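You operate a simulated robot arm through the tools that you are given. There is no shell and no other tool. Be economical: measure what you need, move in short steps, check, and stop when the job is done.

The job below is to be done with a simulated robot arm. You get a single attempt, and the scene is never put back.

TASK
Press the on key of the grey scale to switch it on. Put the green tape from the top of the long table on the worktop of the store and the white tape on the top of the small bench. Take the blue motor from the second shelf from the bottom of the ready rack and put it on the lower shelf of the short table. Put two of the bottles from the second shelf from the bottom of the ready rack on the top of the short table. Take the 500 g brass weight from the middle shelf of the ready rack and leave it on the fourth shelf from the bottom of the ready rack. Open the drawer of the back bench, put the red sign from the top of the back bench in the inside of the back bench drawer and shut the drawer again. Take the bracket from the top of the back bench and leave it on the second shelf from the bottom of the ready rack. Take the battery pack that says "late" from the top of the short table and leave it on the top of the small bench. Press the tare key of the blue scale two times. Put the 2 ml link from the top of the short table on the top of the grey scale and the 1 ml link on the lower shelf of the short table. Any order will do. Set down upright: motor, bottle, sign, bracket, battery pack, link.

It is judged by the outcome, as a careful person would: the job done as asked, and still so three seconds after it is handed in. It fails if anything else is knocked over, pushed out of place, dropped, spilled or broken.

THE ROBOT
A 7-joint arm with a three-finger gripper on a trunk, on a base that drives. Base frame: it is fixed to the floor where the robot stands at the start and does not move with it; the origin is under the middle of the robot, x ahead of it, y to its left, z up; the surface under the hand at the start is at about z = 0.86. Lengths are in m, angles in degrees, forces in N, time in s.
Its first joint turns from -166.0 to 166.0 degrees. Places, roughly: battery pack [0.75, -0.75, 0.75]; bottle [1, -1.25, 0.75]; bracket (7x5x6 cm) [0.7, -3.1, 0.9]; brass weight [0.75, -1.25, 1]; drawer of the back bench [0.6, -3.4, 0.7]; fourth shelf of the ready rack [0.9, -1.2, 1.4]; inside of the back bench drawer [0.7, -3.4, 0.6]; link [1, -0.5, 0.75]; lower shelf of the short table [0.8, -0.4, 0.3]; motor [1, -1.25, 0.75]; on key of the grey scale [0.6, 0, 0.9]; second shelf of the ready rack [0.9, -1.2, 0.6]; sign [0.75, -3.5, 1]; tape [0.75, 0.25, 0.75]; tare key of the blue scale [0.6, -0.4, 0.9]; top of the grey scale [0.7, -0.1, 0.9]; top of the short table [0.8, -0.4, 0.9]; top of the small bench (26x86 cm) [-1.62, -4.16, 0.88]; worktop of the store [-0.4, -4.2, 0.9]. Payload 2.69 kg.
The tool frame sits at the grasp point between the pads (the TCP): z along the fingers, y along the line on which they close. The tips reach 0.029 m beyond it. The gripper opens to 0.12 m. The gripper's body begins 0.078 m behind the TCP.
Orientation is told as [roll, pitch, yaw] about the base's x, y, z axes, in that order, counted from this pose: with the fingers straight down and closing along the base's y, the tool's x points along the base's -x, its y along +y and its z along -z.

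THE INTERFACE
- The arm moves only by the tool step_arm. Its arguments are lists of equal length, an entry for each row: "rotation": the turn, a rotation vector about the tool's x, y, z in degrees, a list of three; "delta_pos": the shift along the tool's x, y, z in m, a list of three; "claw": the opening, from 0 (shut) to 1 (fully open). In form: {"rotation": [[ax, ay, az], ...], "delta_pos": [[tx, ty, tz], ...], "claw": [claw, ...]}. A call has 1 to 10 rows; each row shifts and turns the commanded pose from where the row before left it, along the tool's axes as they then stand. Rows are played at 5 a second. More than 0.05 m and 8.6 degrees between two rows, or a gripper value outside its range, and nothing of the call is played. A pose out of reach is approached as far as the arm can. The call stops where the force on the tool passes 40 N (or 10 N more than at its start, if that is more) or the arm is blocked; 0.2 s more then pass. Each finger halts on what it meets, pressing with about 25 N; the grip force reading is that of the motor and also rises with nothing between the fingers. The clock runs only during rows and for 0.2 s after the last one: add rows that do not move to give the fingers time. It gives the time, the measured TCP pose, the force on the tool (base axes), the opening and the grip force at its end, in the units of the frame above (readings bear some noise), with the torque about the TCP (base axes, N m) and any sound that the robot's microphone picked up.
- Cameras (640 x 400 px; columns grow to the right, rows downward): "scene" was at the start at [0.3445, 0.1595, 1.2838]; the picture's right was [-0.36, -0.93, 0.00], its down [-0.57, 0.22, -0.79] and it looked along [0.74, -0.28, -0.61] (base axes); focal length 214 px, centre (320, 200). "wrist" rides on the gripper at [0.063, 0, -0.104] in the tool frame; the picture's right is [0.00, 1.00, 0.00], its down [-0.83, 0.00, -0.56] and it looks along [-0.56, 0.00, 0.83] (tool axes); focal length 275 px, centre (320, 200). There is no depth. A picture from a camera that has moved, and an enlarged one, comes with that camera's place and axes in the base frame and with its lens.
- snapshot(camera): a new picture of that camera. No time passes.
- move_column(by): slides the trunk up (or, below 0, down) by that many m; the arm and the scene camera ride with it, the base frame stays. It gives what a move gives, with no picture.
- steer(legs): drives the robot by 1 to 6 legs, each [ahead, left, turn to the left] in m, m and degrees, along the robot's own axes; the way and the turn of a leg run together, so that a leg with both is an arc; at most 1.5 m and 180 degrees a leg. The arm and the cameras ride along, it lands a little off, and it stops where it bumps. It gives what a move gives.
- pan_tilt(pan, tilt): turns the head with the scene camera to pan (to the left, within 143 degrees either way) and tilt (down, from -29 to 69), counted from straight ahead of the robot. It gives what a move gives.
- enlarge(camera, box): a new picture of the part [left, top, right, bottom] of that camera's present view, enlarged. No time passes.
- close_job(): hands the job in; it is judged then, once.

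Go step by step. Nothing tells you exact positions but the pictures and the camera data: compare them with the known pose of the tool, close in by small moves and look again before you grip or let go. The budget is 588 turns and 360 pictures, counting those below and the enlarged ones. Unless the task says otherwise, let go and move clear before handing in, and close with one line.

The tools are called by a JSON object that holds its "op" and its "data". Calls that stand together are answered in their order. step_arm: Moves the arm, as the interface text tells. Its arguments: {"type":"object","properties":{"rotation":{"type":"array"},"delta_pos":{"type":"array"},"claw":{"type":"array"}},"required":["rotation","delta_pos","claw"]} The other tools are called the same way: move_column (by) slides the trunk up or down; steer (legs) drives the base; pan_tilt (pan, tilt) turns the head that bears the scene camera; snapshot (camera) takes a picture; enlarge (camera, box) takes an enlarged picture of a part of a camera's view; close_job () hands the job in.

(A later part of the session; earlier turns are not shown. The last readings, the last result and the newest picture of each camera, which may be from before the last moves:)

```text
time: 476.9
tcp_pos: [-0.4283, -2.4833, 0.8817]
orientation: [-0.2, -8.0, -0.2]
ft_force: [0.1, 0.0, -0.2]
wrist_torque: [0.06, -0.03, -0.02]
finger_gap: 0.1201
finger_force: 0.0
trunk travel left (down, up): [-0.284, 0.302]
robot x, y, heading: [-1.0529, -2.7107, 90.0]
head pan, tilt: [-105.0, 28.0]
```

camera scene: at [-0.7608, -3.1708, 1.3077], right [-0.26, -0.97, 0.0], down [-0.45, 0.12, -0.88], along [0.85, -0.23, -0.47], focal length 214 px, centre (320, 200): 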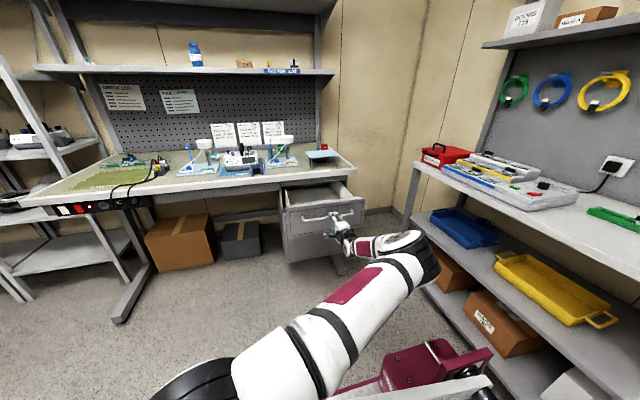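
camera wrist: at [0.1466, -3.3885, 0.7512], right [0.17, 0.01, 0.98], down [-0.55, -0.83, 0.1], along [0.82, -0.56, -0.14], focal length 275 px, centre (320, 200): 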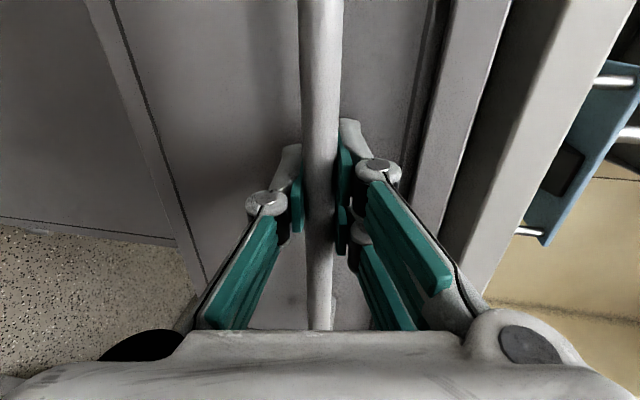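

{"op": "step_arm", "data": {"rotation": [[0, 8, 0], [0, 0, -4.5], [0, 0, -4.5], [0, 0, -4.5], [0, 0, -4.5], [0, 0, -4.5], [0, 0, -4.5], [0, 0, -4.5], [0, 0, -4.5], [0, 0, -4.5]], "delta_pos": [[0, 0, -0.03], [0, 0.043, -0.02], [0, 0.043, -0.02], [0, 0.043, -0.02], [0, 0.043, -0.02], [0, 0.043, -0.02], [0, 0.043, -0.02], [0, 0.047, 0], [0, 0.047, 0], [0, 0.047, 0]], "claw": [1, 1, 1, 1, 1, 1, 1, 1, 1, 1]}}

{"op": "step_arm", "data": {"rotation": [[0, 0, -5], [0, 0, -5], [0, 0, -5], [0, 0, -5], [0, 0, -5], [0, 0, -5], [0, 0, -5], [0, 0, -5], [0, 0, -5], [0, 0, -4.5]], "delta_pos": [[0, 0.045, 0], [0, 0.045, 0], [0, 0.045, 0], [0, 0.045, 0], [0, 0.045, 0], [0, 0.045, 0], [0, 0.045, 0], [0, 0.045, 0], [0, 0.045, 0], [0, 0.045, 0]], "claw": [1, 1, 1, 1, 1, 1, 1, 1, 1, 1]}}

{"op": "steer", "data": {"legs": [[0, 0, -90]]}}

{"op": "pan_tilt", "data": {"pan": -20, "tilt": 28}}

{"op": "snapshot", "data": {"camera": "scene"}}

```text
time: 479.1
tcp_pos: [-0.5559, -2.1134, 1.0309]
orientation: [0.0, 0.0, 40.3]
ft_force: [0.4, -0.7, -0.2]
wrist_torque: [0.06, 0.03, -0.01]
finger_gap: 0.1202
finger_force: 0.0
trunk travel left (down, up): [-0.284, 0.302]
robot x, y, heading: [-1.0573, -2.7114, 90.1]
head pan, tilt: [-105.0, 28.0]
```

```text
time: 481.3
tcp_pos: [-0.9446, -1.9148, 1.0298]
orientation: [0.0, 0.0, 89.9]
ft_force: [-0.4, -0.7, 0.5]
wrist_torque: [-0.03, 0.05, 0.02]
finger_gap: 0.1199
finger_force: 0.1
trunk travel left (down, up): [-0.284, 0.302]
robot x, y, heading: [-1.0591, -2.7101, 90.1]
head pan, tilt: [-105.0, 28.0]
```

```text
time: 485.5
tcp_pos: [-0.2575, -2.8129, 1.0309]
orientation: [0.0, 0.0, 0.8]
ft_force: [1.4, 0.3, 0.0]
wrist_torque: [0.01, -0.03, -0.01]
finger_gap: 0.1202
finger_force: 0.1
trunk travel left (down, up): [-0.284, 0.302]
robot x, y, heading: [-1.0586, -2.7111, 0.7]
head pan, tilt: [-105.0, 28.0]
```

```text
time: 487.1
tcp_pos: [-0.258, -2.8134, 1.031]
orientation: [0.0, 0.0, 0.7]
ft_force: [-0.6, 0.4, 0.0]
wrist_torque: [0.01, -0.03, 0.01]
finger_gap: 0.12
finger_force: 0.1
trunk travel left (down, up): [-0.284, 0.302]
robot x, y, heading: [-1.0592, -2.7145, 0.5]
head pan, tilt: [-20.0, 28.0]
```

```text
112 pictures are left
camera scene: at [-0.7126, -2.5486, 1.3077], right [-0.33, -0.94, 0.0], down [-0.44, 0.16, -0.88], along [0.83, -0.29, -0.47], focal length 214 px, centre (320, 200)
```

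scene: 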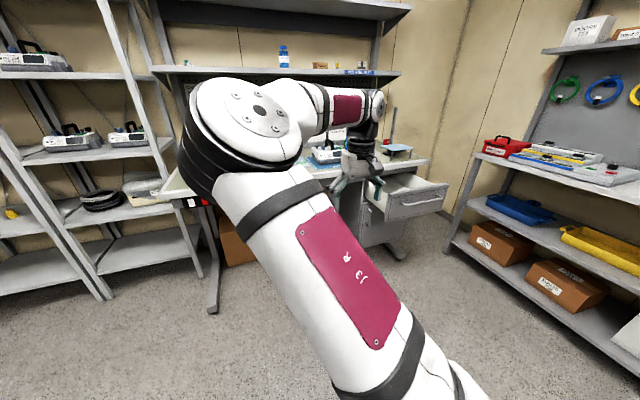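

{"op": "steer", "data": {"legs": [[0, -0.78, 0]]}}

{"op": "steer", "data": {"legs": [[0.5, 0, 0]]}}

{"op": "snapshot", "data": {"camera": "wrist"}}

{"op": "snapshot", "data": {"camera": "scene"}}

```text
time: 491.2
tcp_pos: [-0.2444, -3.5876, 1.0311]
orientation: [0.0, 0.0, 1.0]
ft_force: [-0.5, -0.7, 0.4]
wrist_torque: [0.02, 0.01, 0.03]
finger_gap: 0.12
finger_force: 0.1
trunk travel left (down, up): [-0.284, 0.302]
robot x, y, heading: [-1.0423, -3.4938, 0.9]
head pan, tilt: [-20.0, 28.0]
```

```text
time: 494.2
tcp_pos: [0.2557, -3.571, 1.0311]
orientation: [0.0, 0.1, 1.4]
ft_force: [0.1, -0.2, 0.3]
wrist_torque: [-0.03, 0.03, 0.0]
finger_gap: 0.1201
finger_force: 0.0
trunk travel left (down, up): [-0.284, 0.302]
robot x, y, heading: [-0.5457, -3.4806, 1.7]
head pan, tilt: [-20.0, 28.0]
```

```text
111 pictures are left
camera wrist: at [0.1913, -3.5731, 1.1353], right [-0.03, 1.0, 0.0], down [0.83, 0.02, 0.56], along [0.56, 0.02, -0.83], focal length 275 px, centre (320, 200)
```

wrist: 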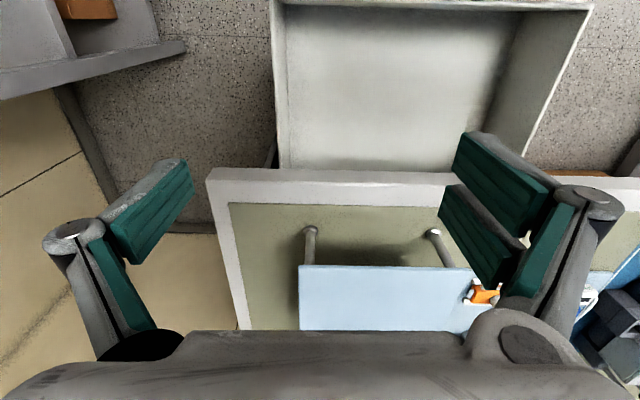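

```text
110 pictures are left
camera scene: at [-0.2035, -3.3126, 1.3077], right [-0.32, -0.95, 0.0], down [-0.45, 0.15, -0.88], along [0.84, -0.28, -0.47], focal length 214 px, centre (320, 200)
```

scene: 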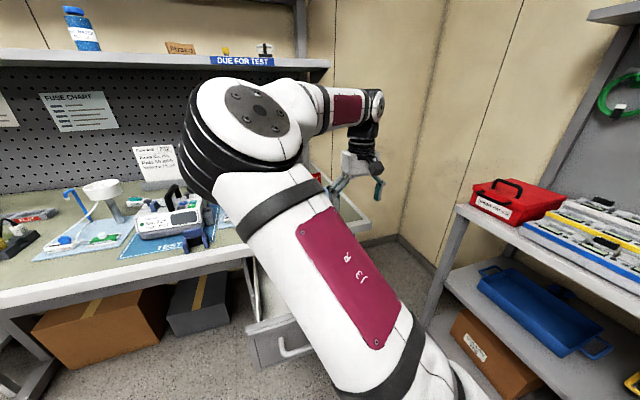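

{"op": "move_column", "data": {"by": 0.1}}

{"op": "steer", "data": {"legs": [[0.13, -0.03, 0]]}}

{"op": "step_arm", "data": {"rotation": [[0, 0, 0], [0, 0, 0], [0, 0, 0], [0, 0, 0]], "delta_pos": [[-0.04, -0.005, 0.01], [-0.045, -0.005, 0.01], [-0.045, 0, 0.01], [-0.045, 0, 0.01]], "claw": [1, 1, 1, 1]}}

{"op": "snapshot", "data": {"camera": "wrist"}}

{"op": "snapshot", "data": {"camera": "scene"}}

```text
time: 495.5
tcp_pos: [0.2542, -3.5703, 1.131]
orientation: [-0.1, 0.1, 1.3]
ft_force: [0.6, 0.4, 0.0]
wrist_torque: [0.01, 0.0, 0.03]
finger_gap: 0.12
finger_force: 0.2
trunk travel left (down, up): [-0.384, 0.202]
robot x, y, heading: [-0.5454, -3.4833, 1.6]
head pan, tilt: [-20.0, 28.0]
```

```text
time: 496.8
tcp_pos: [0.3857, -3.5983, 1.1312]
orientation: [0.0, 0.0, 1.5]
ft_force: [0.5, -0.1, 0.0]
wrist_torque: [0.0, 0.0, -0.01]
finger_gap: 0.1201
finger_force: 0.0
trunk travel left (down, up): [-0.384, 0.202]
robot x, y, heading: [-0.4128, -3.5128, 1.6]
head pan, tilt: [-20.0, 28.0]
```

```text
time: 497.8
tcp_pos: [0.5597, -3.6005, 1.0918]
orientation: [0.0, 0.0, 1.5]
ft_force: [0.2, 1.2, 1.3]
wrist_torque: [-0.18, 0.03, -0.05]
finger_gap: 0.1195
finger_force: 0.0
trunk travel left (down, up): [-0.384, 0.202]
robot x, y, heading: [-0.4169, -3.5106, 1.4]
head pan, tilt: [-20.0, 28.0]
```

```text
109 pictures are left
camera wrist: at [0.4972, -3.6023, 1.1961], right [-0.03, 1.0, 0.0], down [0.83, 0.02, 0.56], along [0.56, 0.02, -0.83], focal length 275 px, centre (320, 200)
```

wrist: 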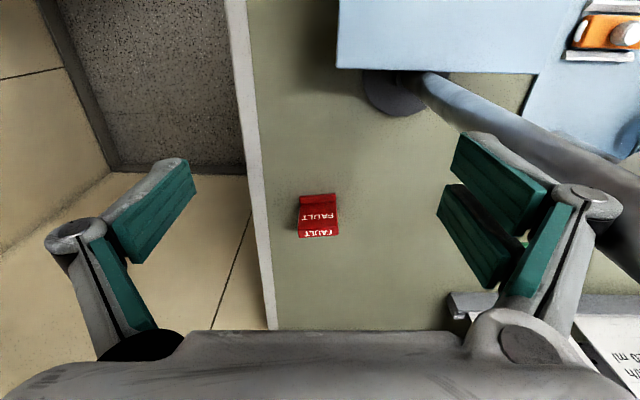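

```text
108 pictures are left
camera scene: at [-0.1199, -3.3395, 1.4071], right [-0.32, -0.95, 0.0], down [-0.45, 0.15, -0.88], along [0.84, -0.28, -0.47], focal length 214 px, centre (320, 200)
```

scene: 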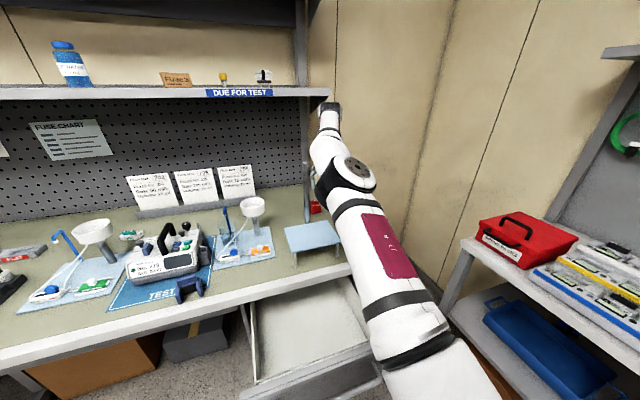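

The elbow dropped (upright reach is only ~0.68 from the arm). I back off, recover, and approach the sign with the tool tilted ~38°.

{"op": "steer", "data": {"legs": [[-0.3, 0, 0]]}}

{"op": "step_arm", "data": {"rotation": [[0, 0, 0], [0, 0, 0], [0, 0, 0], [0, 0, 0], [0, -7.6, 0], [0, -7.6, 0], [0, -7.6, 0], [0, -7.6, 0], [0, -7.6, 0]], "delta_pos": [[0.035, 0, 0.03], [0.035, 0, 0.03], [0.035, 0, 0.02], [0.035, 0, 0], [0, 0, 0], [0, 0, 0], [0, 0, 0], [0, 0, 0], [0, 0, 0]], "claw": [1, 1, 1, 1, 1, 1, 1, 1, 1]}}

{"op": "snapshot", "data": {"camera": "scene"}}

```text
time: 499.9
tcp_pos: [0.2634, -3.6126, 1.0911]
orientation: [0.0, 0.0, 1.3]
ft_force: [0.2, 0.8, 0.6]
wrist_torque: [-0.04, 0.03, 0.01]
finger_gap: 0.12
finger_force: 0.0
trunk travel left (down, up): [-0.384, 0.202]
robot x, y, heading: [-0.717, -3.5173, 1.4]
head pan, tilt: [-20.0, 28.0]
```

```text
time: 501.9
tcp_pos: [0.1235, -3.6146, 1.0116]
orientation: [-0.1, -38.0, 1.3]
ft_force: [0.2, 1.6, -0.2]
wrist_torque: [-0.05, 0.02, -0.05]
finger_gap: 0.1199
finger_force: 0.0
trunk travel left (down, up): [-0.384, 0.202]
robot x, y, heading: [-0.7115, -3.5126, 1.3]
head pan, tilt: [-20.0, 28.0]
```

```text
107 pictures are left
camera scene: at [-0.4162, -3.3485, 1.407], right [-0.32, -0.95, 0.0], down [-0.45, 0.15, -0.88], along [0.84, -0.28, -0.47], focal length 214 px, centre (320, 200)
```

scene: 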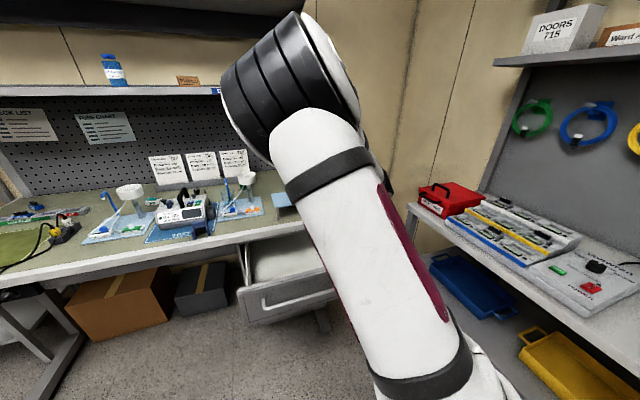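

{"op": "steer", "data": {"legs": [[0.3, 0, -1.3]]}}

{"op": "step_arm", "data": {"rotation": [[0, 0, 0], [0, 0, 0], [0, 0, 0], [0, 0, 0]], "delta_pos": [[-0.04, 0, 0.028], [-0.04, 0, 0.028], [-0.04, 0, 0.024], [-0.04, 0, 0.024]], "claw": [0.63, 0.63, 0.63, 0.63]}}

{"op": "snapshot", "data": {"camera": "wrist"}}

{"op": "snapshot", "data": {"camera": "scene"}}

```text
time: 503.9
tcp_pos: [0.4238, -3.6305, 1.0115]
orientation: [0.1, -37.9, 0.1]
ft_force: [-0.2, 0.0, 0.2]
wrist_torque: [0.02, 0.03, -0.01]
finger_gap: 0.12
finger_force: 0.1
trunk travel left (down, up): [-0.384, 0.202]
robot x, y, heading: [-0.4104, -3.5118, 0.1]
head pan, tilt: [-20.0, 28.0]
```

```text
time: 504.9
tcp_pos: [0.6147, -3.6304, 1.0273]
orientation: [-0.1, -38.1, 0.1]
ft_force: [-0.5, 0.6, 1.3]
wrist_torque: [-0.02, 0.0, -0.01]
finger_gap: 0.0757
finger_force: 0.1
trunk travel left (down, up): [-0.384, 0.202]
robot x, y, heading: [-0.4096, -3.5106, -0.0]
head pan, tilt: [-20.0, 28.0]
```

```text
106 pictures are left
camera wrist: at [0.5005, -3.6306, 1.0711], right [0.0, 1.0, 0.0], down [0.31, 0.0, 0.95], along [0.95, 0.0, -0.31], focal length 275 px, centre (320, 200)
```

wrist: 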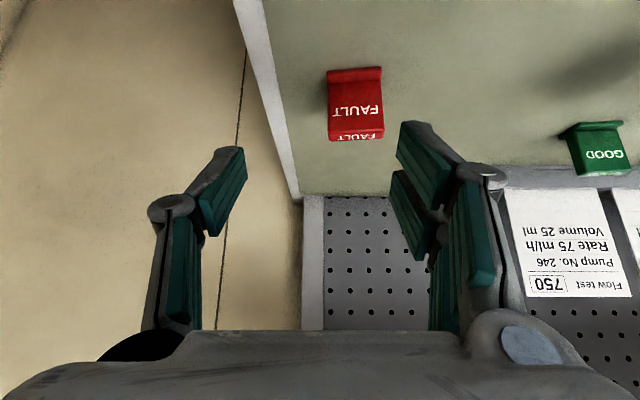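

```text
105 pictures are left
camera scene: at [-0.1095, -3.3517, 1.4071], right [-0.34, -0.94, 0.0], down [-0.44, 0.16, -0.88], along [0.83, -0.3, -0.47], focal length 214 px, centre (320, 200)
```

scene: 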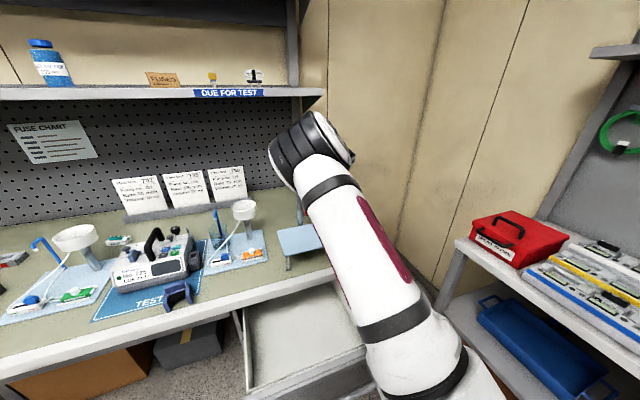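

{"op": "step_arm", "data": {"rotation": [[0, 0, 0], [0, 0, 0], [0, 0, 0], [0, 0, 0]], "delta_pos": [[-0.01, 0.0305, 0], [0, 0, 0.04], [0, 0, 0.035], [0, 0, 0.02]], "claw": [0.63, 0.63, 0.63, 0.63]}}

{"op": "snapshot", "data": {"camera": "wrist"}}

```text
time: 505.9
tcp_pos: [0.6813, -3.6006, 0.9591]
orientation: [0.0, -37.9, 0.1]
ft_force: [-0.3, 0.8, 0.1]
wrist_torque: [0.01, 0.04, 0.0]
finger_gap: 0.0756
finger_force: 0.1
trunk travel left (down, up): [-0.384, 0.202]
robot x, y, heading: [-0.4074, -3.5104, 0.1]
head pan, tilt: [-20.0, 28.0]
```

```text
104 pictures are left
camera wrist: at [0.5669, -3.6009, 1.0018], right [0.0, 1.0, 0.0], down [0.31, 0.0, 0.95], along [0.95, 0.0, -0.31], focal length 275 px, centre (320, 200)
```

wrist: 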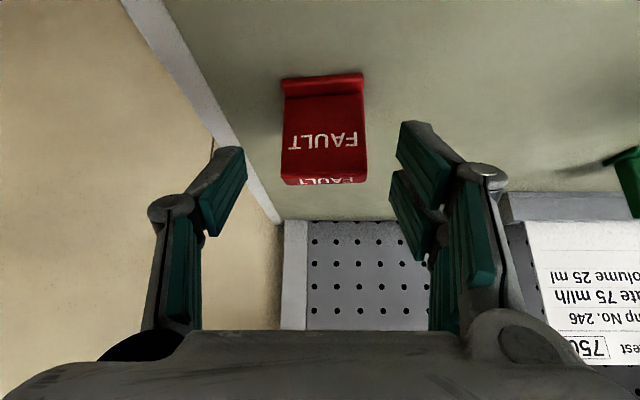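

{"op": "step_arm", "data": {"rotation": [[0, 0, 0], [0, 0, 0], [0, 0, 0], [0, 0, 0], [0, 0, 0]], "delta_pos": [[0, 0.0018, 0.02], [0, 0, 0.016], [0, 0, 0], [0, 0, 0], [0, 0, 0]], "claw": [0.63, 0.63, 0, 0, 0]}}

{"op": "snapshot", "data": {"camera": "wrist"}}

```text
time: 507.1
tcp_pos: [0.7026, -3.5993, 0.9304]
orientation: [0.0, -38.0, -0.1]
ft_force: [-1.1, -0.5, 0.2]
wrist_torque: [0.01, 0.01, 0.01]
finger_gap: 0.0502
finger_force: 24.5
trunk travel left (down, up): [-0.384, 0.202]
robot x, y, heading: [-0.4095, -3.5128, 0.1]
head pan, tilt: [-20.0, 28.0]
```

```text
103 pictures are left
camera wrist: at [0.5887, -3.5992, 0.9737], right [0.0, 1.0, 0.0], down [0.31, 0.0, 0.95], along [0.95, 0.0, -0.31], focal length 275 px, centre (320, 200)
```

wrist: 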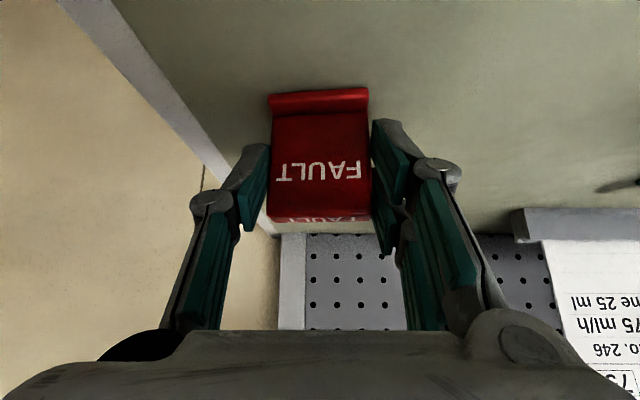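

{"op": "step_arm", "data": {"rotation": [[0, 0, 0], [0, 0, 0], [0, 0, 0], [0, 0, 0]], "delta_pos": [[-0.0185, 0, -0.0236], [-0.024, 0, -0.031], [-0.0185, 0, -0.0236], [0, 0, -0.04]], "claw": [0, 0, 0, 0]}}

{"op": "snapshot", "data": {"camera": "wrist"}}

{"op": "snapshot", "data": {"camera": "scene"}}

```text
time: 508.1
tcp_pos: [0.679, -3.5978, 1.0608]
orientation: [0.0, -37.9, 0.0]
ft_force: [0.9, 0.1, -1.9]
wrist_torque: [0.03, -0.04, 0.02]
finger_gap: 0.0498
finger_force: 24.8
trunk travel left (down, up): [-0.384, 0.202]
robot x, y, heading: [-0.4096, -3.5092, 0.1]
head pan, tilt: [-20.0, 28.0]
```

```text
102 pictures are left
camera wrist: at [0.5643, -3.5989, 1.1047], right [0.0, 1.0, 0.0], down [0.31, 0.0, 0.95], along [0.95, 0.0, -0.31], focal length 275 px, centre (320, 200)
```

wrist: 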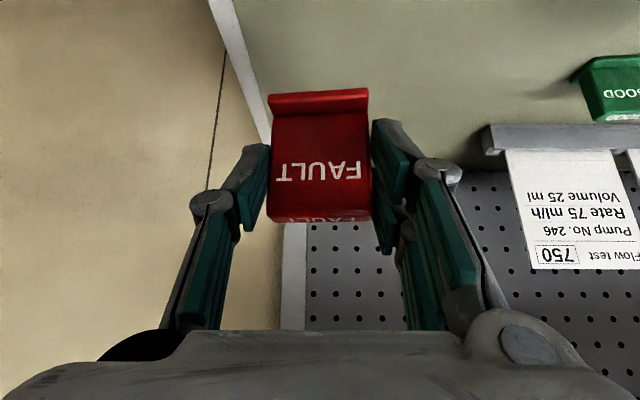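

```text
101 pictures are left
camera scene: at [-0.1087, -3.3518, 1.407], right [-0.34, -0.94, 0.0], down [-0.44, 0.16, -0.88], along [0.83, -0.3, -0.47], focal length 214 px, centre (320, 200)
```

scene: 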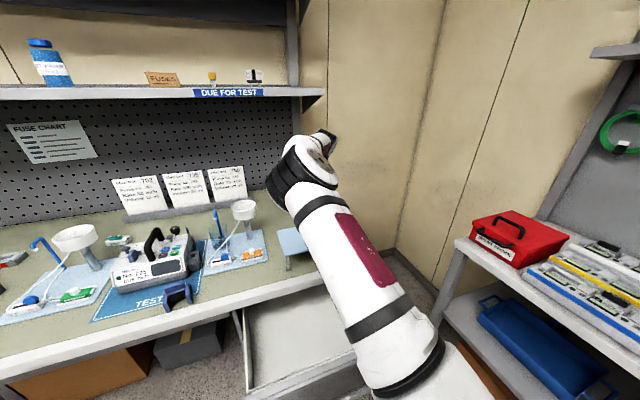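

The sign is held upright. I go straight back, then left over the open drawer.

{"op": "steer", "data": {"legs": [[-0.375, 0, 0]]}}

{"op": "steer", "data": {"legs": [[0, 0.135, 0]]}}

{"op": "move_column", "data": {"by": -0.1}}

{"op": "snapshot", "data": {"camera": "wrist"}}

{"op": "snapshot", "data": {"camera": "scene"}}

```text
time: 510.5
tcp_pos: [0.3031, -3.601, 1.0619]
orientation: [-0.1, -37.9, -0.1]
ft_force: [0.6, 0.8, -0.4]
wrist_torque: [0.0, 0.0, 0.0]
finger_gap: 0.0498
finger_force: 25.0
trunk travel left (down, up): [-0.384, 0.202]
robot x, y, heading: [-0.7843, -3.5106, 0.1]
head pan, tilt: [-20.0, 28.0]
```

```text
time: 511.8
tcp_pos: [0.3035, -3.4635, 1.062]
orientation: [-0.1, -38.0, 0.1]
ft_force: [0.2, 0.5, 0.0]
wrist_torque: [0.0, -0.01, 0.0]
finger_gap: 0.0496
finger_force: 25.3
trunk travel left (down, up): [-0.384, 0.202]
robot x, y, heading: [-0.7827, -3.3756, -0.1]
head pan, tilt: [-20.0, 28.0]
```

```text
time: 513.1
tcp_pos: [0.3031, -3.4642, 0.9621]
orientation: [-0.1, -38.0, 0.1]
ft_force: [1.0, -1.1, -0.5]
wrist_torque: [-0.04, 0.03, 0.01]
finger_gap: 0.0501
finger_force: 24.8
trunk travel left (down, up): [-0.284, 0.302]
robot x, y, heading: [-0.7811, -3.3761, -0.3]
head pan, tilt: [-20.0, 28.0]
```

```text
100 pictures are left
camera wrist: at [0.1888, -3.4646, 1.0051], right [0.0, 1.0, 0.0], down [0.31, 0.0, 0.95], along [0.95, 0.0, -0.31], focal length 275 px, centre (320, 200)
```

wrist: 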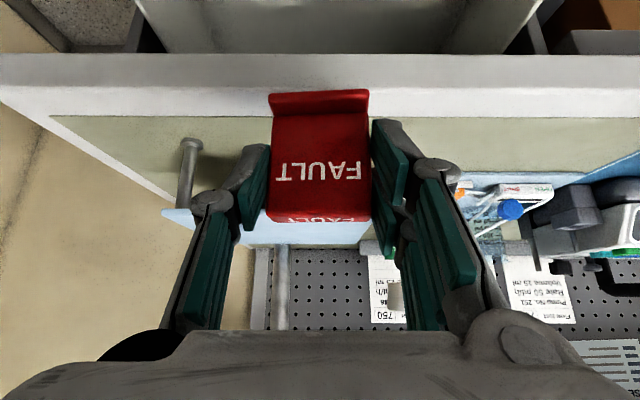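

```text
99 pictures are left
camera scene: at [-0.4373, -3.2172, 1.3077], right [-0.34, -0.94, 0.0], down [-0.44, 0.16, -0.88], along [0.83, -0.3, -0.47], focal length 214 px, centre (320, 200)
```

scene: 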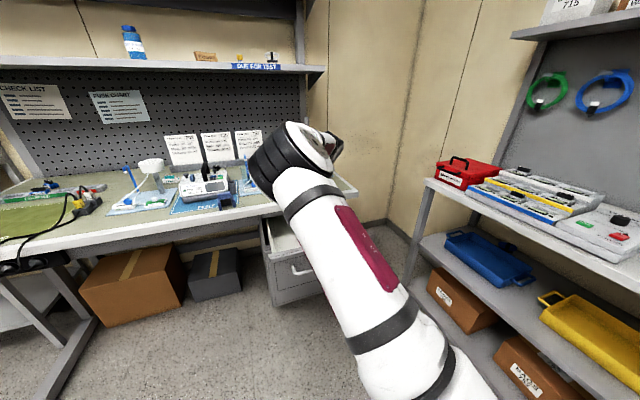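

The opening is tight in x, so I turn the tool 90° (leaning sideways along the drawer's width) before lowering.

{"op": "step_arm", "data": {"rotation": [[4.93, 0, 6.3], [4.93, 0, 6.3], [4.93, 0, 6.3], [4.93, 0, 6.3], [4.93, 0, 6.3], [4.93, 0, 6.3]], "delta_pos": [[0.01, 0, -0.005], [0.01, 0, -0.005], [0.01, 0, -0.005], [0, 0, 0], [0, 0, 0], [0, 0, 0]], "claw": [0, 0, 0, 0, 0, 0]}}

{"op": "step_arm", "data": {"rotation": [[4.93, 0, 6.3], [4.93, 0, 6.3], [4.93, 0, 6.3], [4.93, 0, 6.3], [4.93, 0, 6.3], [1.23, 0, 1.58]], "delta_pos": [[0, 0, 0], [0, 0, 0], [0, 0, 0], [0, 0, 0], [0, 0, 0], [0, 0, 0]], "claw": [0, 0, 0, 0, 0, 0]}}

{"op": "snapshot", "data": {"camera": "wrist"}}

{"op": "snapshot", "data": {"camera": "scene"}}

```text
time: 514.5
tcp_pos: [0.2696, -3.4591, 0.9558]
orientation: [0.0, -38.0, -32.0]
ft_force: [0.2, -0.1, 0.2]
wrist_torque: [0.01, -0.04, 0.0]
finger_gap: 0.0498
finger_force: 24.5
out of reach, approached as far as the arm can: row 5, 6
trunk travel left (down, up): [-0.284, 0.302]
robot x, y, heading: [-0.7835, -3.3765, -0.2]
head pan, tilt: [-20.0, 28.0]
```

```text
time: 515.9
tcp_pos: [0.2707, -3.4599, 0.9555]
orientation: [-0.2, -38.1, -34.0]
ft_force: [-0.1, -0.3, -1.2]
wrist_torque: [0.02, 0.02, -0.01]
finger_gap: 0.0499
finger_force: 25.0
out of reach, approached as far as the arm can: row 1, 2, 3, 4, 5
trunk travel left (down, up): [-0.284, 0.302]
robot x, y, heading: [-0.7862, -3.3769, 0.1]
head pan, tilt: [-20.0, 28.0]
```

```text
98 pictures are left
camera wrist: at [0.1756, -3.3968, 0.9983], right [0.56, 0.83, 0.0], down [0.26, -0.17, 0.95], along [0.79, -0.53, -0.31], focal length 275 px, centre (320, 200)
```

wrist: 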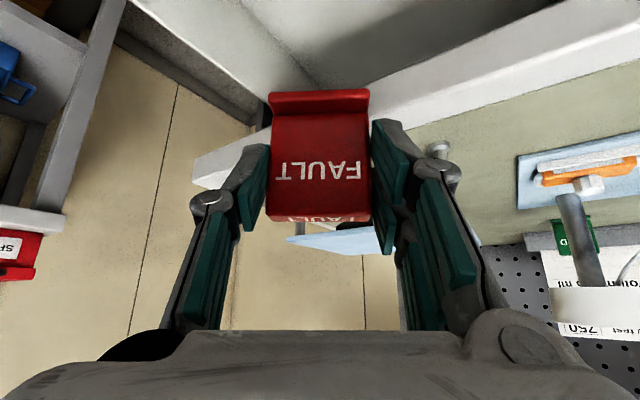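

```text
97 pictures are left
camera scene: at [-0.4374, -3.2173, 1.3077], right [-0.34, -0.94, 0.0], down [-0.44, 0.16, -0.88], along [0.83, -0.3, -0.47], focal length 214 px, centre (320, 200)
```

scene: 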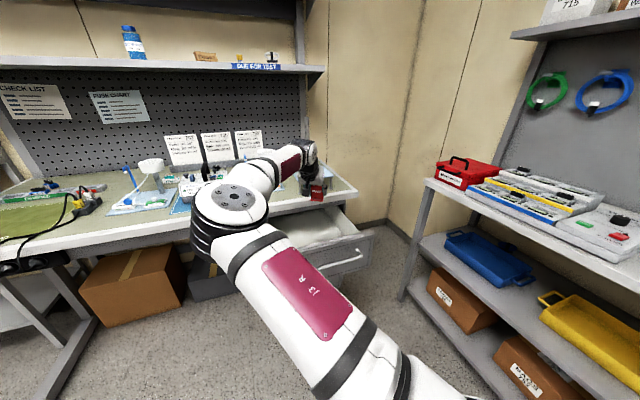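

{"op": "step_arm", "data": {"rotation": [[0, 0, 0], [0, 0, 0], [0, 0, 0], [0, 0, 0]], "delta_pos": [[0.0294, -0.0252, -0.023], [0.0294, -0.0252, -0.023], [0.0294, -0.0252, -0.023], [0.0294, -0.0252, -0.023]], "claw": [0, 0, 0, 0]}}

{"op": "step_arm", "data": {"rotation": [[4.93, 0, 6.3], [4.93, 0, 6.3], [4.93, 0, 6.3], [4.93, 0, 6.3], [4.93, 0, 6.3], [4.93, 0, 6.3], [4.93, 0, 6.3]], "delta_pos": [[0, 0, 0], [0, 0, 0], [0, 0, 0], [0, 0, 0], [0, 0, 0], [0, 0, 0], [0, 0, 0]], "claw": [0, 0, 0, 0, 0, 0, 0]}}

```text
time: 516.9
tcp_pos: [0.0887, -3.4595, 0.9566]
orientation: [-0.1, -38.0, -34.1]
ft_force: [0.1, -1.0, -0.1]
wrist_torque: [-0.01, 0.01, 0.01]
finger_gap: 0.0497
finger_force: 24.8
trunk travel left (down, up): [-0.284, 0.302]
robot x, y, heading: [-0.7863, -3.38, 0.0]
head pan, tilt: [-20.0, 28.0]
```

```text
time: 518.5
tcp_pos: [-0.02, -3.5542, 0.9548]
orientation: [0.7, -37.5, -73.8]
ft_force: [-0.3, 2.2, 0.9]
wrist_torque: [-0.12, 0.01, -0.07]
finger_gap: 0.0498
finger_force: 24.9
out of reach, approached as far as the arm can: row 3, 4, 5, 6, 7
trunk travel left (down, up): [-0.284, 0.302]
robot x, y, heading: [-0.7818, -3.3795, 0.5]
head pan, tilt: [-20.0, 28.0]
```

{"op": "step_arm", "data": {"rotation": [[-4.2, 0, -5.4], [-4.2, 0, -5.4], [0.7, -0.5, 0]], "delta_pos": [[0, 0, 0], [0, 0, 0], [0, 0, 0]], "claw": [0, 0, 0]}}

{"op": "steer", "data": {"legs": [[0.2, 0.1, 0]]}}

{"op": "snapshot", "data": {"camera": "wrist"}}

{"op": "snapshot", "data": {"camera": "scene"}}

```text
time: 519.3
tcp_pos: [-0.0223, -3.5591, 0.9538]
orientation: [-0.9, -38.4, -60.1]
ft_force: [-0.2, 0.2, 0.0]
wrist_torque: [0.02, -0.02, 0.0]
finger_gap: 0.0495
finger_force: 25.0
trunk travel left (down, up): [-0.284, 0.302]
robot x, y, heading: [-0.784, -3.3759, -0.0]
head pan, tilt: [-20.0, 28.0]
```

```text
time: 521.0
tcp_pos: [0.1784, -3.4566, 0.9541]
orientation: [-0.8, -38.5, -60.1]
ft_force: [0.2, -0.2, -0.7]
wrist_torque: [0.0, 0.02, 0.0]
finger_gap: 0.0496
finger_force: 25.0
trunk travel left (down, up): [-0.284, 0.302]
robot x, y, heading: [-0.5829, -3.277, 0.3]
head pan, tilt: [-20.0, 28.0]
```

```text
96 pictures are left
camera wrist: at [0.1229, -3.3564, 0.9964], right [0.87, 0.49, -0.01], down [0.16, -0.26, 0.95], along [0.47, -0.83, -0.3], focal length 275 px, centre (320, 200)
```

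wrist: 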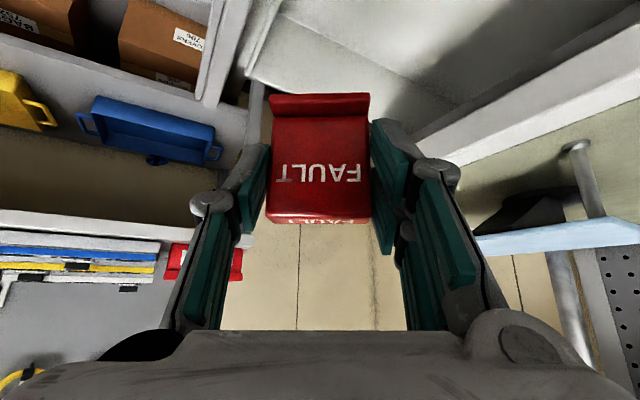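

```text
95 pictures are left
camera scene: at [-0.2373, -3.1156, 1.3077], right [-0.34, -0.94, 0.0], down [-0.44, 0.16, -0.88], along [0.83, -0.3, -0.47], focal length 214 px, centre (320, 200)
```

scene: 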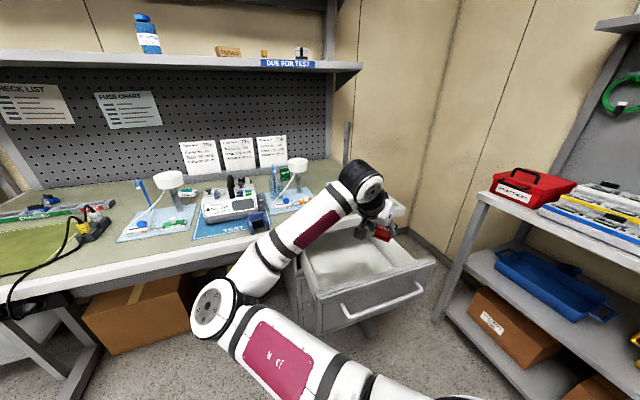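

That pose would make the forearm hit the drawer side. Instead I'll set the sign down at the bench's front strip and regrip it with the tool straight down.

{"op": "step_arm", "data": {"rotation": [[-4.93, 0, -6.3], [-4.93, 0, -6.3], [-4.93, 0, -6.3], [-4.93, 0, -6.3], [-4.93, 0, -6.3], [-4.93, 0, -6.3], [-4.93, 0, -6.3], [-2.4, 0, -3.2]], "delta_pos": [[0, 0, 0], [0, 0, 0], [0, 0, 0], [0, 0, 0], [0, 0, 0], [0, 0, 0], [0, 0, 0], [0, 0, 0]], "claw": [0, 0, 0, 0, 0, 0, 0, 0]}}

{"op": "steer", "data": {"legs": [[0, 0.12, 0]]}}

{"op": "steer", "data": {"legs": [[0.2, 0, 0]]}}

{"op": "snapshot", "data": {"camera": "wrist"}}

{"op": "snapshot", "data": {"camera": "scene"}}

```text
time: 522.8
tcp_pos: [0.1795, -3.457, 0.9541]
orientation: [-1.1, -37.7, 0.3]
ft_force: [-0.1, 0.2, -0.7]
wrist_torque: [0.0, 0.03, 0.02]
finger_gap: 0.0496
finger_force: 25.1
trunk travel left (down, up): [-0.284, 0.302]
robot x, y, heading: [-0.582, -3.2741, 0.4]
head pan, tilt: [-20.0, 28.0]
```

```text
time: 524.1
tcp_pos: [0.1789, -3.3341, 0.9552]
orientation: [-1.0, -37.7, 0.0]
ft_force: [-0.1, 0.1, -1.3]
wrist_torque: [0.02, 0.02, -0.05]
finger_gap: 0.0493
finger_force: 25.3
trunk travel left (down, up): [-0.284, 0.302]
robot x, y, heading: [-0.5828, -3.1535, -0.1]
head pan, tilt: [-20.0, 28.0]
```

```text
time: 525.7
tcp_pos: [0.3809, -3.3338, 0.9536]
orientation: [-1.0, -37.7, 0.1]
ft_force: [0.8, 0.3, 0.2]
wrist_torque: [-0.02, 0.01, -0.01]
finger_gap: 0.0495
finger_force: 25.9
trunk travel left (down, up): [-0.284, 0.302]
robot x, y, heading: [-0.3845, -3.1538, -0.1]
head pan, tilt: [-20.0, 28.0]
```

```text
94 pictures are left
camera wrist: at [0.2657, -3.3326, 0.9982], right [0.01, 1.0, -0.02], down [0.32, 0.01, 0.95], along [0.95, -0.01, -0.32], focal length 275 px, centre (320, 200)
```

wrist: 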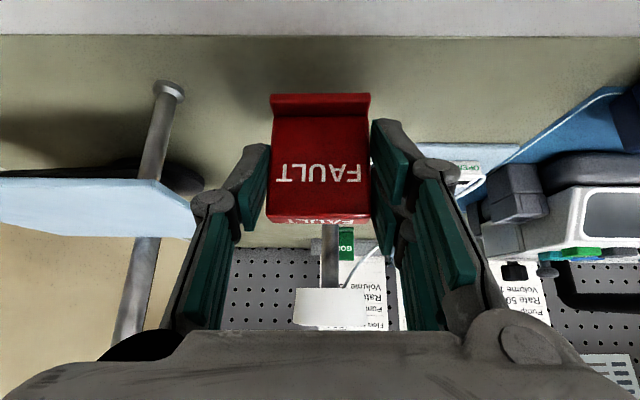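

```text
93 pictures are left
camera scene: at [-0.0368, -2.9937, 1.3077], right [-0.34, -0.94, 0.0], down [-0.44, 0.16, -0.88], along [0.83, -0.3, -0.47], focal length 214 px, centre (320, 200)
```

scene: 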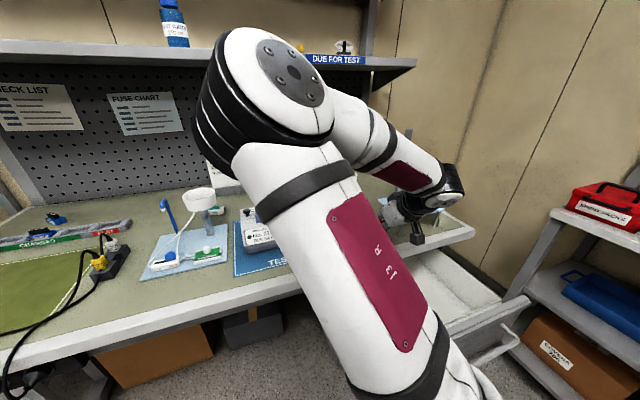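

{"op": "step_arm", "data": {"rotation": [[-1.0, 0, 0], [0, 0, 0], [0, 0, 0], [0, 0, 0], [0, 0, 0]], "delta_pos": [[0.0092, 0, 0.0118], [0.0037, 0, 0.0047], [0.0018, 0, 0.0024], [0.0012, 0, 0.0016], [0, 0, 0]], "claw": [0, 0, 0, 0, 0]}}

```text
time: 526.9
tcp_pos: [0.38, -3.3343, 0.9284]
orientation: [-0.1, -37.9, 0.2]
ft_force: [0.7, 1.7, 10.7]
wrist_torque: [-0.21, -0.32, 0.08]
finger_gap: 0.0495
finger_force: 25.1
trunk travel left (down, up): [-0.284, 0.302]
robot x, y, heading: [-0.3823, -3.1538, 0.2]
head pan, tilt: [-20.0, 28.0]
```

{"op": "step_arm", "data": {"rotation": [[0, 0, 0], [0, 0, 0], [0, 0, 0], [0, 0, 0], [0, 0, 0], [0, 7.6, 0], [0, 7.6, 0], [0, 7.6, 0], [0, 7.6, 0], [0, 7.6, 0]], "delta_pos": [[0, 0, 0], [0, 0, 0], [0, 0, -0.04], [0, 0, -0.045], [0, 0, -0.045], [0, 0, 0], [0, 0, 0], [0, 0, 0], [0, 0, 0], [0, 0, 0]], "claw": [0.55, 0.65, 0.65, 0.65, 0.65, 0.65, 0.65, 0.65, 0.65, 0.65]}}

{"op": "snapshot", "data": {"camera": "wrist"}}

```text
time: 529.1
tcp_pos: [0.2995, -3.3348, 1.0306]
orientation: [0.1, 0.4, -0.1]
ft_force: [-0.9, 0.3, 0.1]
wrist_torque: [0.01, -0.02, 0.01]
finger_gap: 0.078
finger_force: 0.2
trunk travel left (down, up): [-0.284, 0.302]
robot x, y, heading: [-0.3851, -3.1531, 0.1]
head pan, tilt: [-20.0, 28.0]
```

```text
92 pictures are left
camera wrist: at [0.2374, -3.3347, 1.136], right [0.0, 1.0, 0.0], down [0.84, 0.0, 0.55], along [0.55, 0.0, -0.84], focal length 275 px, centre (320, 200)
```

wrist: 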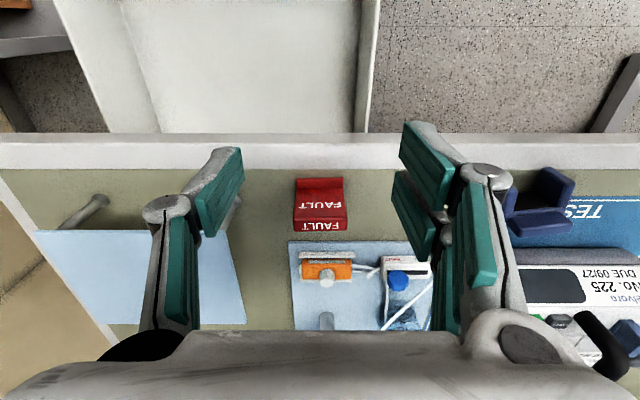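

{"op": "step_arm", "data": {"rotation": [[0, -0.4, 0], [0, 0, 0], [0, 0, 0], [0, 0, 0], [0, 0, 0], [0, 0, 0], [0, 0, 0], [0, 0, 0]], "delta_pos": [[-0.045, 0, 0], [-0.0445, 0, 0], [0, 0, 0.04], [0, 0, 0.04], [0, 0, 0.025], [0, 0, 0], [0, 0, 0], [0, 0, 0]], "claw": [0.65, 0.65, 0.65, 0.65, 0.65, 0, 0, 0]}}

{"op": "snapshot", "data": {"camera": "wrist"}}

```text
time: 530.9
tcp_pos: [0.3898, -3.3333, 0.9274]
orientation: [0.0, -0.1, -0.1]
ft_force: [-0.2, -0.1, 0.2]
wrist_torque: [0.02, -0.01, 0.0]
finger_gap: 0.0492
finger_force: 25.1
trunk travel left (down, up): [-0.284, 0.302]
robot x, y, heading: [-0.3826, -3.1571, -0.2]
head pan, tilt: [-20.0, 28.0]
```

```text
91 pictures are left
camera wrist: at [0.3262, -3.3343, 1.0307], right [0.0, 1.0, 0.0], down [0.83, 0.0, 0.56], along [0.56, 0.0, -0.83], focal length 275 px, centre (320, 200)
```

wrist: 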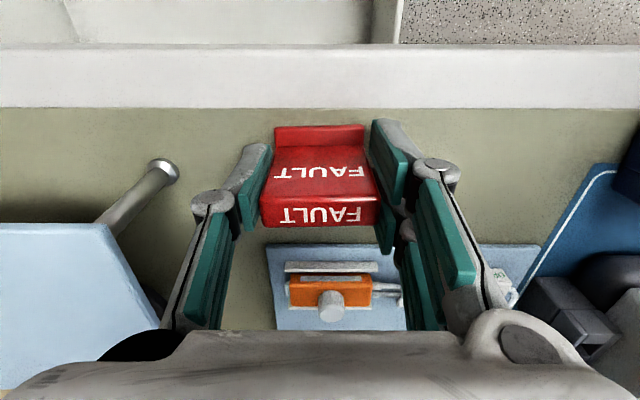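

{"op": "step_arm", "data": {"rotation": [[0, 0, 0], [0, 0, 0]], "delta_pos": [[0, 0, -0.04], [0, 0, -0.04]], "claw": [0, 0]}}

{"op": "steer", "data": {"legs": [[-0.13, 0, 0], [0, -0.115, 0]]}}

{"op": "snapshot", "data": {"camera": "wrist"}}

{"op": "snapshot", "data": {"camera": "scene"}}

```text
time: 531.5
tcp_pos: [0.3897, -3.3341, 1.0057]
orientation: [0.1, 0.0, -0.1]
ft_force: [-0.2, 0.7, -1.8]
wrist_torque: [-0.01, 0.03, -0.01]
finger_gap: 0.0493
finger_force: 25.3
trunk travel left (down, up): [-0.284, 0.302]
robot x, y, heading: [-0.3834, -3.1511, 0.3]
head pan, tilt: [-20.0, 28.0]
```

```text
time: 533.5
tcp_pos: [0.2605, -3.4488, 1.0067]
orientation: [0.0, -0.1, 0.0]
ft_force: [0.2, -0.2, -1.2]
wrist_torque: [0.03, 0.02, 0.0]
finger_gap: 0.049
finger_force: 24.9
trunk travel left (down, up): [-0.284, 0.302]
robot x, y, heading: [-0.5107, -3.2705, 0.0]
head pan, tilt: [-20.0, 28.0]
```

```text
90 pictures are left
camera wrist: at [0.1965, -3.4492, 1.1103], right [0.0, 1.0, 0.0], down [0.83, 0.0, 0.56], along [0.56, 0.0, -0.83], focal length 275 px, centre (320, 200)
```

wrist: 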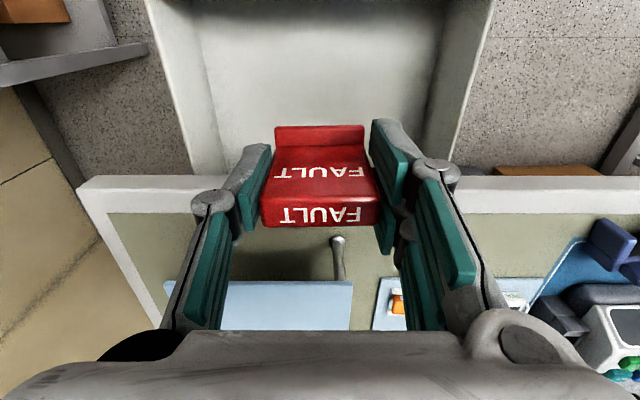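

```text
89 pictures are left
camera scene: at [-0.1664, -3.1083, 1.3077], right [-0.34, -0.94, 0.0], down [-0.44, 0.16, -0.88], along [0.83, -0.3, -0.47], focal length 214 px, centre (320, 200)
```

scene: 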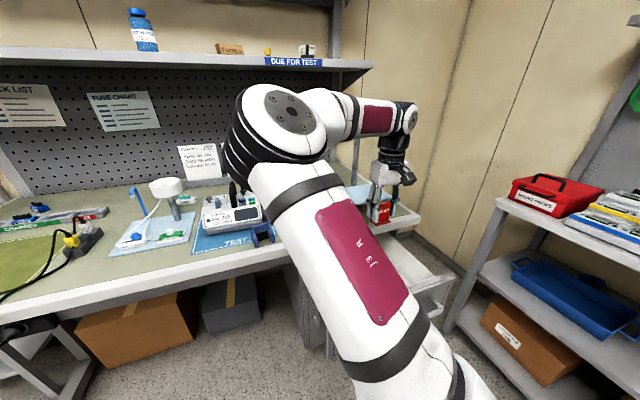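

{"op": "step_arm", "data": {"rotation": [[0, 0, 0], [0, 0, 0], [0, 0, 0], [0, 0, 0], [0, 0, 0]], "delta_pos": [[-0.01, 0, 0.02], [0, 0, 0.045], [0, 0, 0.045], [0, 0, 0.045], [0, 0, 0.04]], "claw": [0, 0, 0, 0, 0]}}

{"op": "snapshot", "data": {"camera": "wrist"}}

{"op": "snapshot", "data": {"camera": "scene"}}

```text
time: 534.8
tcp_pos: [0.2703, -3.4477, 0.8127]
orientation: [0.0, 0.0, 0.0]
ft_force: [-1.0, 0.0, -0.3]
wrist_torque: [0.0, -0.01, -0.02]
finger_gap: 0.0493
finger_force: 24.5
trunk travel left (down, up): [-0.284, 0.302]
robot x, y, heading: [-0.5122, -3.2666, -0.2]
head pan, tilt: [-20.0, 28.0]
```

```text
88 pictures are left
camera wrist: at [0.2063, -3.4485, 0.9158], right [0.0, 1.0, 0.0], down [0.83, 0.0, 0.56], along [0.56, 0.0, -0.83], focal length 275 px, centre (320, 200)
```

wrist: 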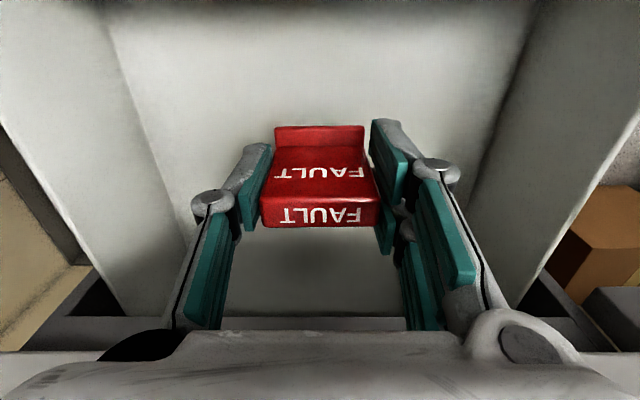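

```text
87 pictures are left
camera scene: at [-0.1666, -3.1083, 1.3078], right [-0.34, -0.94, 0.0], down [-0.44, 0.16, -0.88], along [0.83, -0.3, -0.47], focal length 214 px, centre (320, 200)
```

scene: 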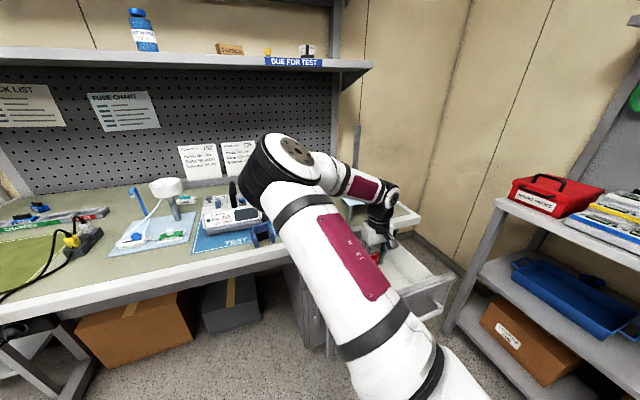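

{"op": "step_arm", "data": {"rotation": [[0, 0, 0], [0, 0, 0], [0, 0, 0], [0, 0, 0], [0, 0, 0], [0, 0, 0], [0, 0, 0]], "delta_pos": [[0, 0, 0.04], [0, 0, 0.025], [0, 0, 0.006], [0, 0, 0.004], [0, 0, 0.004], [0, 0, 0.004], [0, 0, 0]], "claw": [0, 0, 0, 0, 0, 0, 0]}}

{"op": "snapshot", "data": {"camera": "wrist"}}

```text
time: 536.4
tcp_pos: [0.2704, -3.4489, 0.7289]
orientation: [0.0, 0.0, 0.0]
ft_force: [0.2, 0.5, -0.2]
wrist_torque: [-0.03, 0.01, 0.01]
finger_gap: 0.049
finger_force: 24.9
trunk travel left (down, up): [-0.284, 0.302]
robot x, y, heading: [-0.5124, -3.2715, 0.2]
head pan, tilt: [-20.0, 28.0]
```

```text
86 pictures are left
camera wrist: at [0.2063, -3.4496, 0.8326], right [0.0, 1.0, 0.0], down [0.83, 0.0, 0.56], along [0.56, 0.0, -0.83], focal length 275 px, centre (320, 200)
```

wrist: 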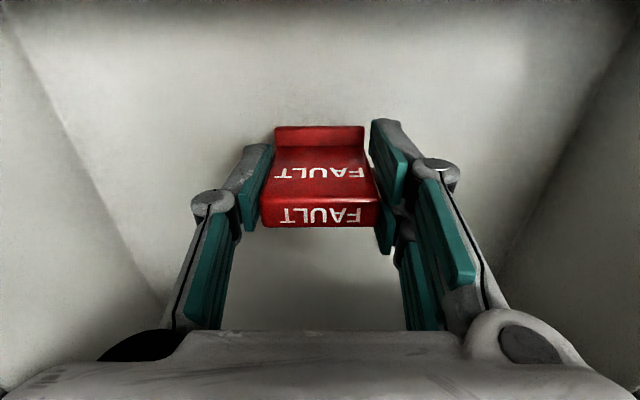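

{"op": "step_arm", "data": {"rotation": [[0, 0, 0], [0, 0, 0], [0, 0, 0], [0, 0, 0], [0, 0, 0], [0, 0, 0]], "delta_pos": [[0, 0, 0.003], [0, 0, 0.003], [0, 0, 0.003], [0, 0, 0.003], [0, 0, 0.003], [0, 0, 0]], "claw": [0, 0, 0, 0, 0, 0]}}

```text
time: 537.8
tcp_pos: [0.2713, -3.4498, 0.7132]
orientation: [0.0, -0.1, -0.1]
ft_force: [0.1, -0.1, -0.4]
wrist_torque: [-0.02, -0.02, -0.04]
finger_gap: 0.0491
finger_force: 25.3
trunk travel left (down, up): [-0.284, 0.302]
robot x, y, heading: [-0.5132, -3.2661, 0.2]
head pan, tilt: [-20.0, 28.0]
```

{"op": "step_arm", "data": {"rotation": [[0, 0, 0], [0, 0, 0], [0, 0, 0], [0, 0, 0], [0, 0, 0], [0, 0, 0]], "delta_pos": [[0, 0, 0.003], [0, 0, 0.003], [0, 0, 0.003], [0, 0, 0.003], [0, 0, 0.003], [0, 0, 0]], "claw": [0, 0, 0, 0, 0, 0]}}

{"op": "snapshot", "data": {"camera": "wrist"}}

```text
time: 539.1
tcp_pos: [0.2703, -3.4486, 0.6969]
orientation: [0.0, 0.0, 0.0]
ft_force: [0.3, 0.5, -1.4]
wrist_torque: [0.01, 0.01, -0.02]
finger_gap: 0.0491
finger_force: 25.0
trunk travel left (down, up): [-0.284, 0.302]
robot x, y, heading: [-0.5125, -3.2652, 0.3]
head pan, tilt: [-20.0, 28.0]
```

```text
85 pictures are left
camera wrist: at [0.207, -3.4492, 0.802], right [0.0, 1.0, 0.0], down [0.83, 0.0, 0.56], along [0.56, 0.0, -0.83], focal length 275 px, centre (320, 200)
```

wrist: 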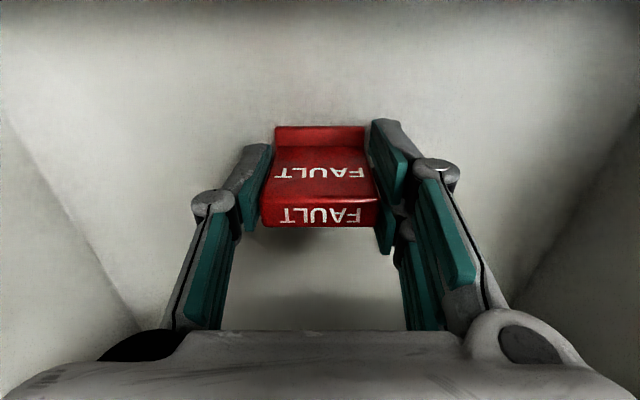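

{"op": "step_arm", "data": {"rotation": [[0, 0, 0], [0, 0, 0], [0, 0, 0], [0, 0, 0], [0, 0, 0], [0, 0, 0], [0, 0, 0]], "delta_pos": [[0, 0, 0.004], [0, 0, 0.004], [0, 0, 0.004], [0, 0, 0.004], [0, 0, 0.003], [0, 0, 0.003], [0, 0, 0]], "claw": [0, 0, 0, 0, 0, 0, 0]}}

```text
time: 540.6
tcp_pos: [0.2724, -3.4491, 0.6802]
orientation: [0.0, -0.4, -0.1]
ft_force: [-2.6, 1.9, 20.3]
wrist_torque: [0.14, 0.1, -0.01]
finger_gap: 0.0489
finger_force: 25.2
trunk travel left (down, up): [-0.284, 0.302]
robot x, y, heading: [-0.5132, -3.2688, -0.2]
head pan, tilt: [-20.0, 28.0]
stopped in row 7: the force on the tool passed its limit at 45 N (the readings are from after the stop); the commanded pose is now the measured one
```

Contact with the drawer floor. I ease up, open, and rise straight out.

{"op": "step_arm", "data": {"rotation": [[0, 0, 0], [0, 0, 0], [0, 0, 0], [0, 0, 0], [0, 0, 0], [0, 0, 0], [0, 0, 0], [0, 0, 0], [0, 0, 0], [0, 0, 0]], "delta_pos": [[0, 0, -0.001], [0, 0, 0], [0, 0, 0], [0, 0, -0.04], [0, 0, -0.045], [0, 0, -0.045], [0, 0, -0.045], [0, 0, -0.045], [0, 0, -0.045], [0, 0, -0.02]], "claw": [0, 0.55, 0.65, 0.65, 0.65, 0.65, 0.65, 0.65, 0.65, 0.65]}}

{"op": "snapshot", "data": {"camera": "wrist"}}

```text
time: 542.8
tcp_pos: [0.2698, -3.4486, 0.9655]
orientation: [0.0, -0.3, -0.1]
ft_force: [0.3, 0.0, 0.1]
wrist_torque: [0.01, 0.01, 0.02]
finger_gap: 0.0779
finger_force: 0.1
trunk travel left (down, up): [-0.284, 0.302]
robot x, y, heading: [-0.511, -3.2662, -0.2]
head pan, tilt: [-20.0, 28.0]
```

```text
84 pictures are left
camera wrist: at [0.2062, -3.4495, 1.0693], right [0.0, 1.0, 0.0], down [0.83, 0.0, 0.56], along [0.56, 0.0, -0.83], focal length 275 px, centre (320, 200)
```

wrist: 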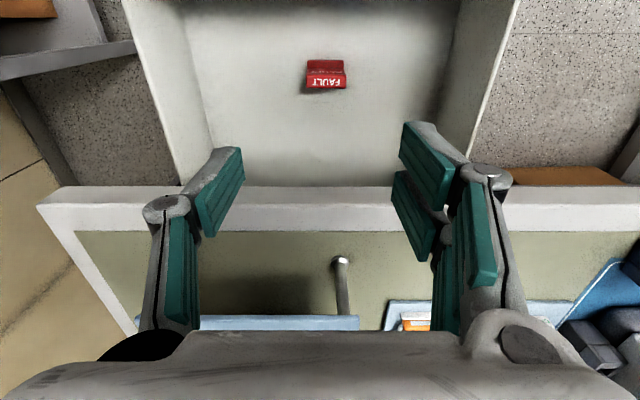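

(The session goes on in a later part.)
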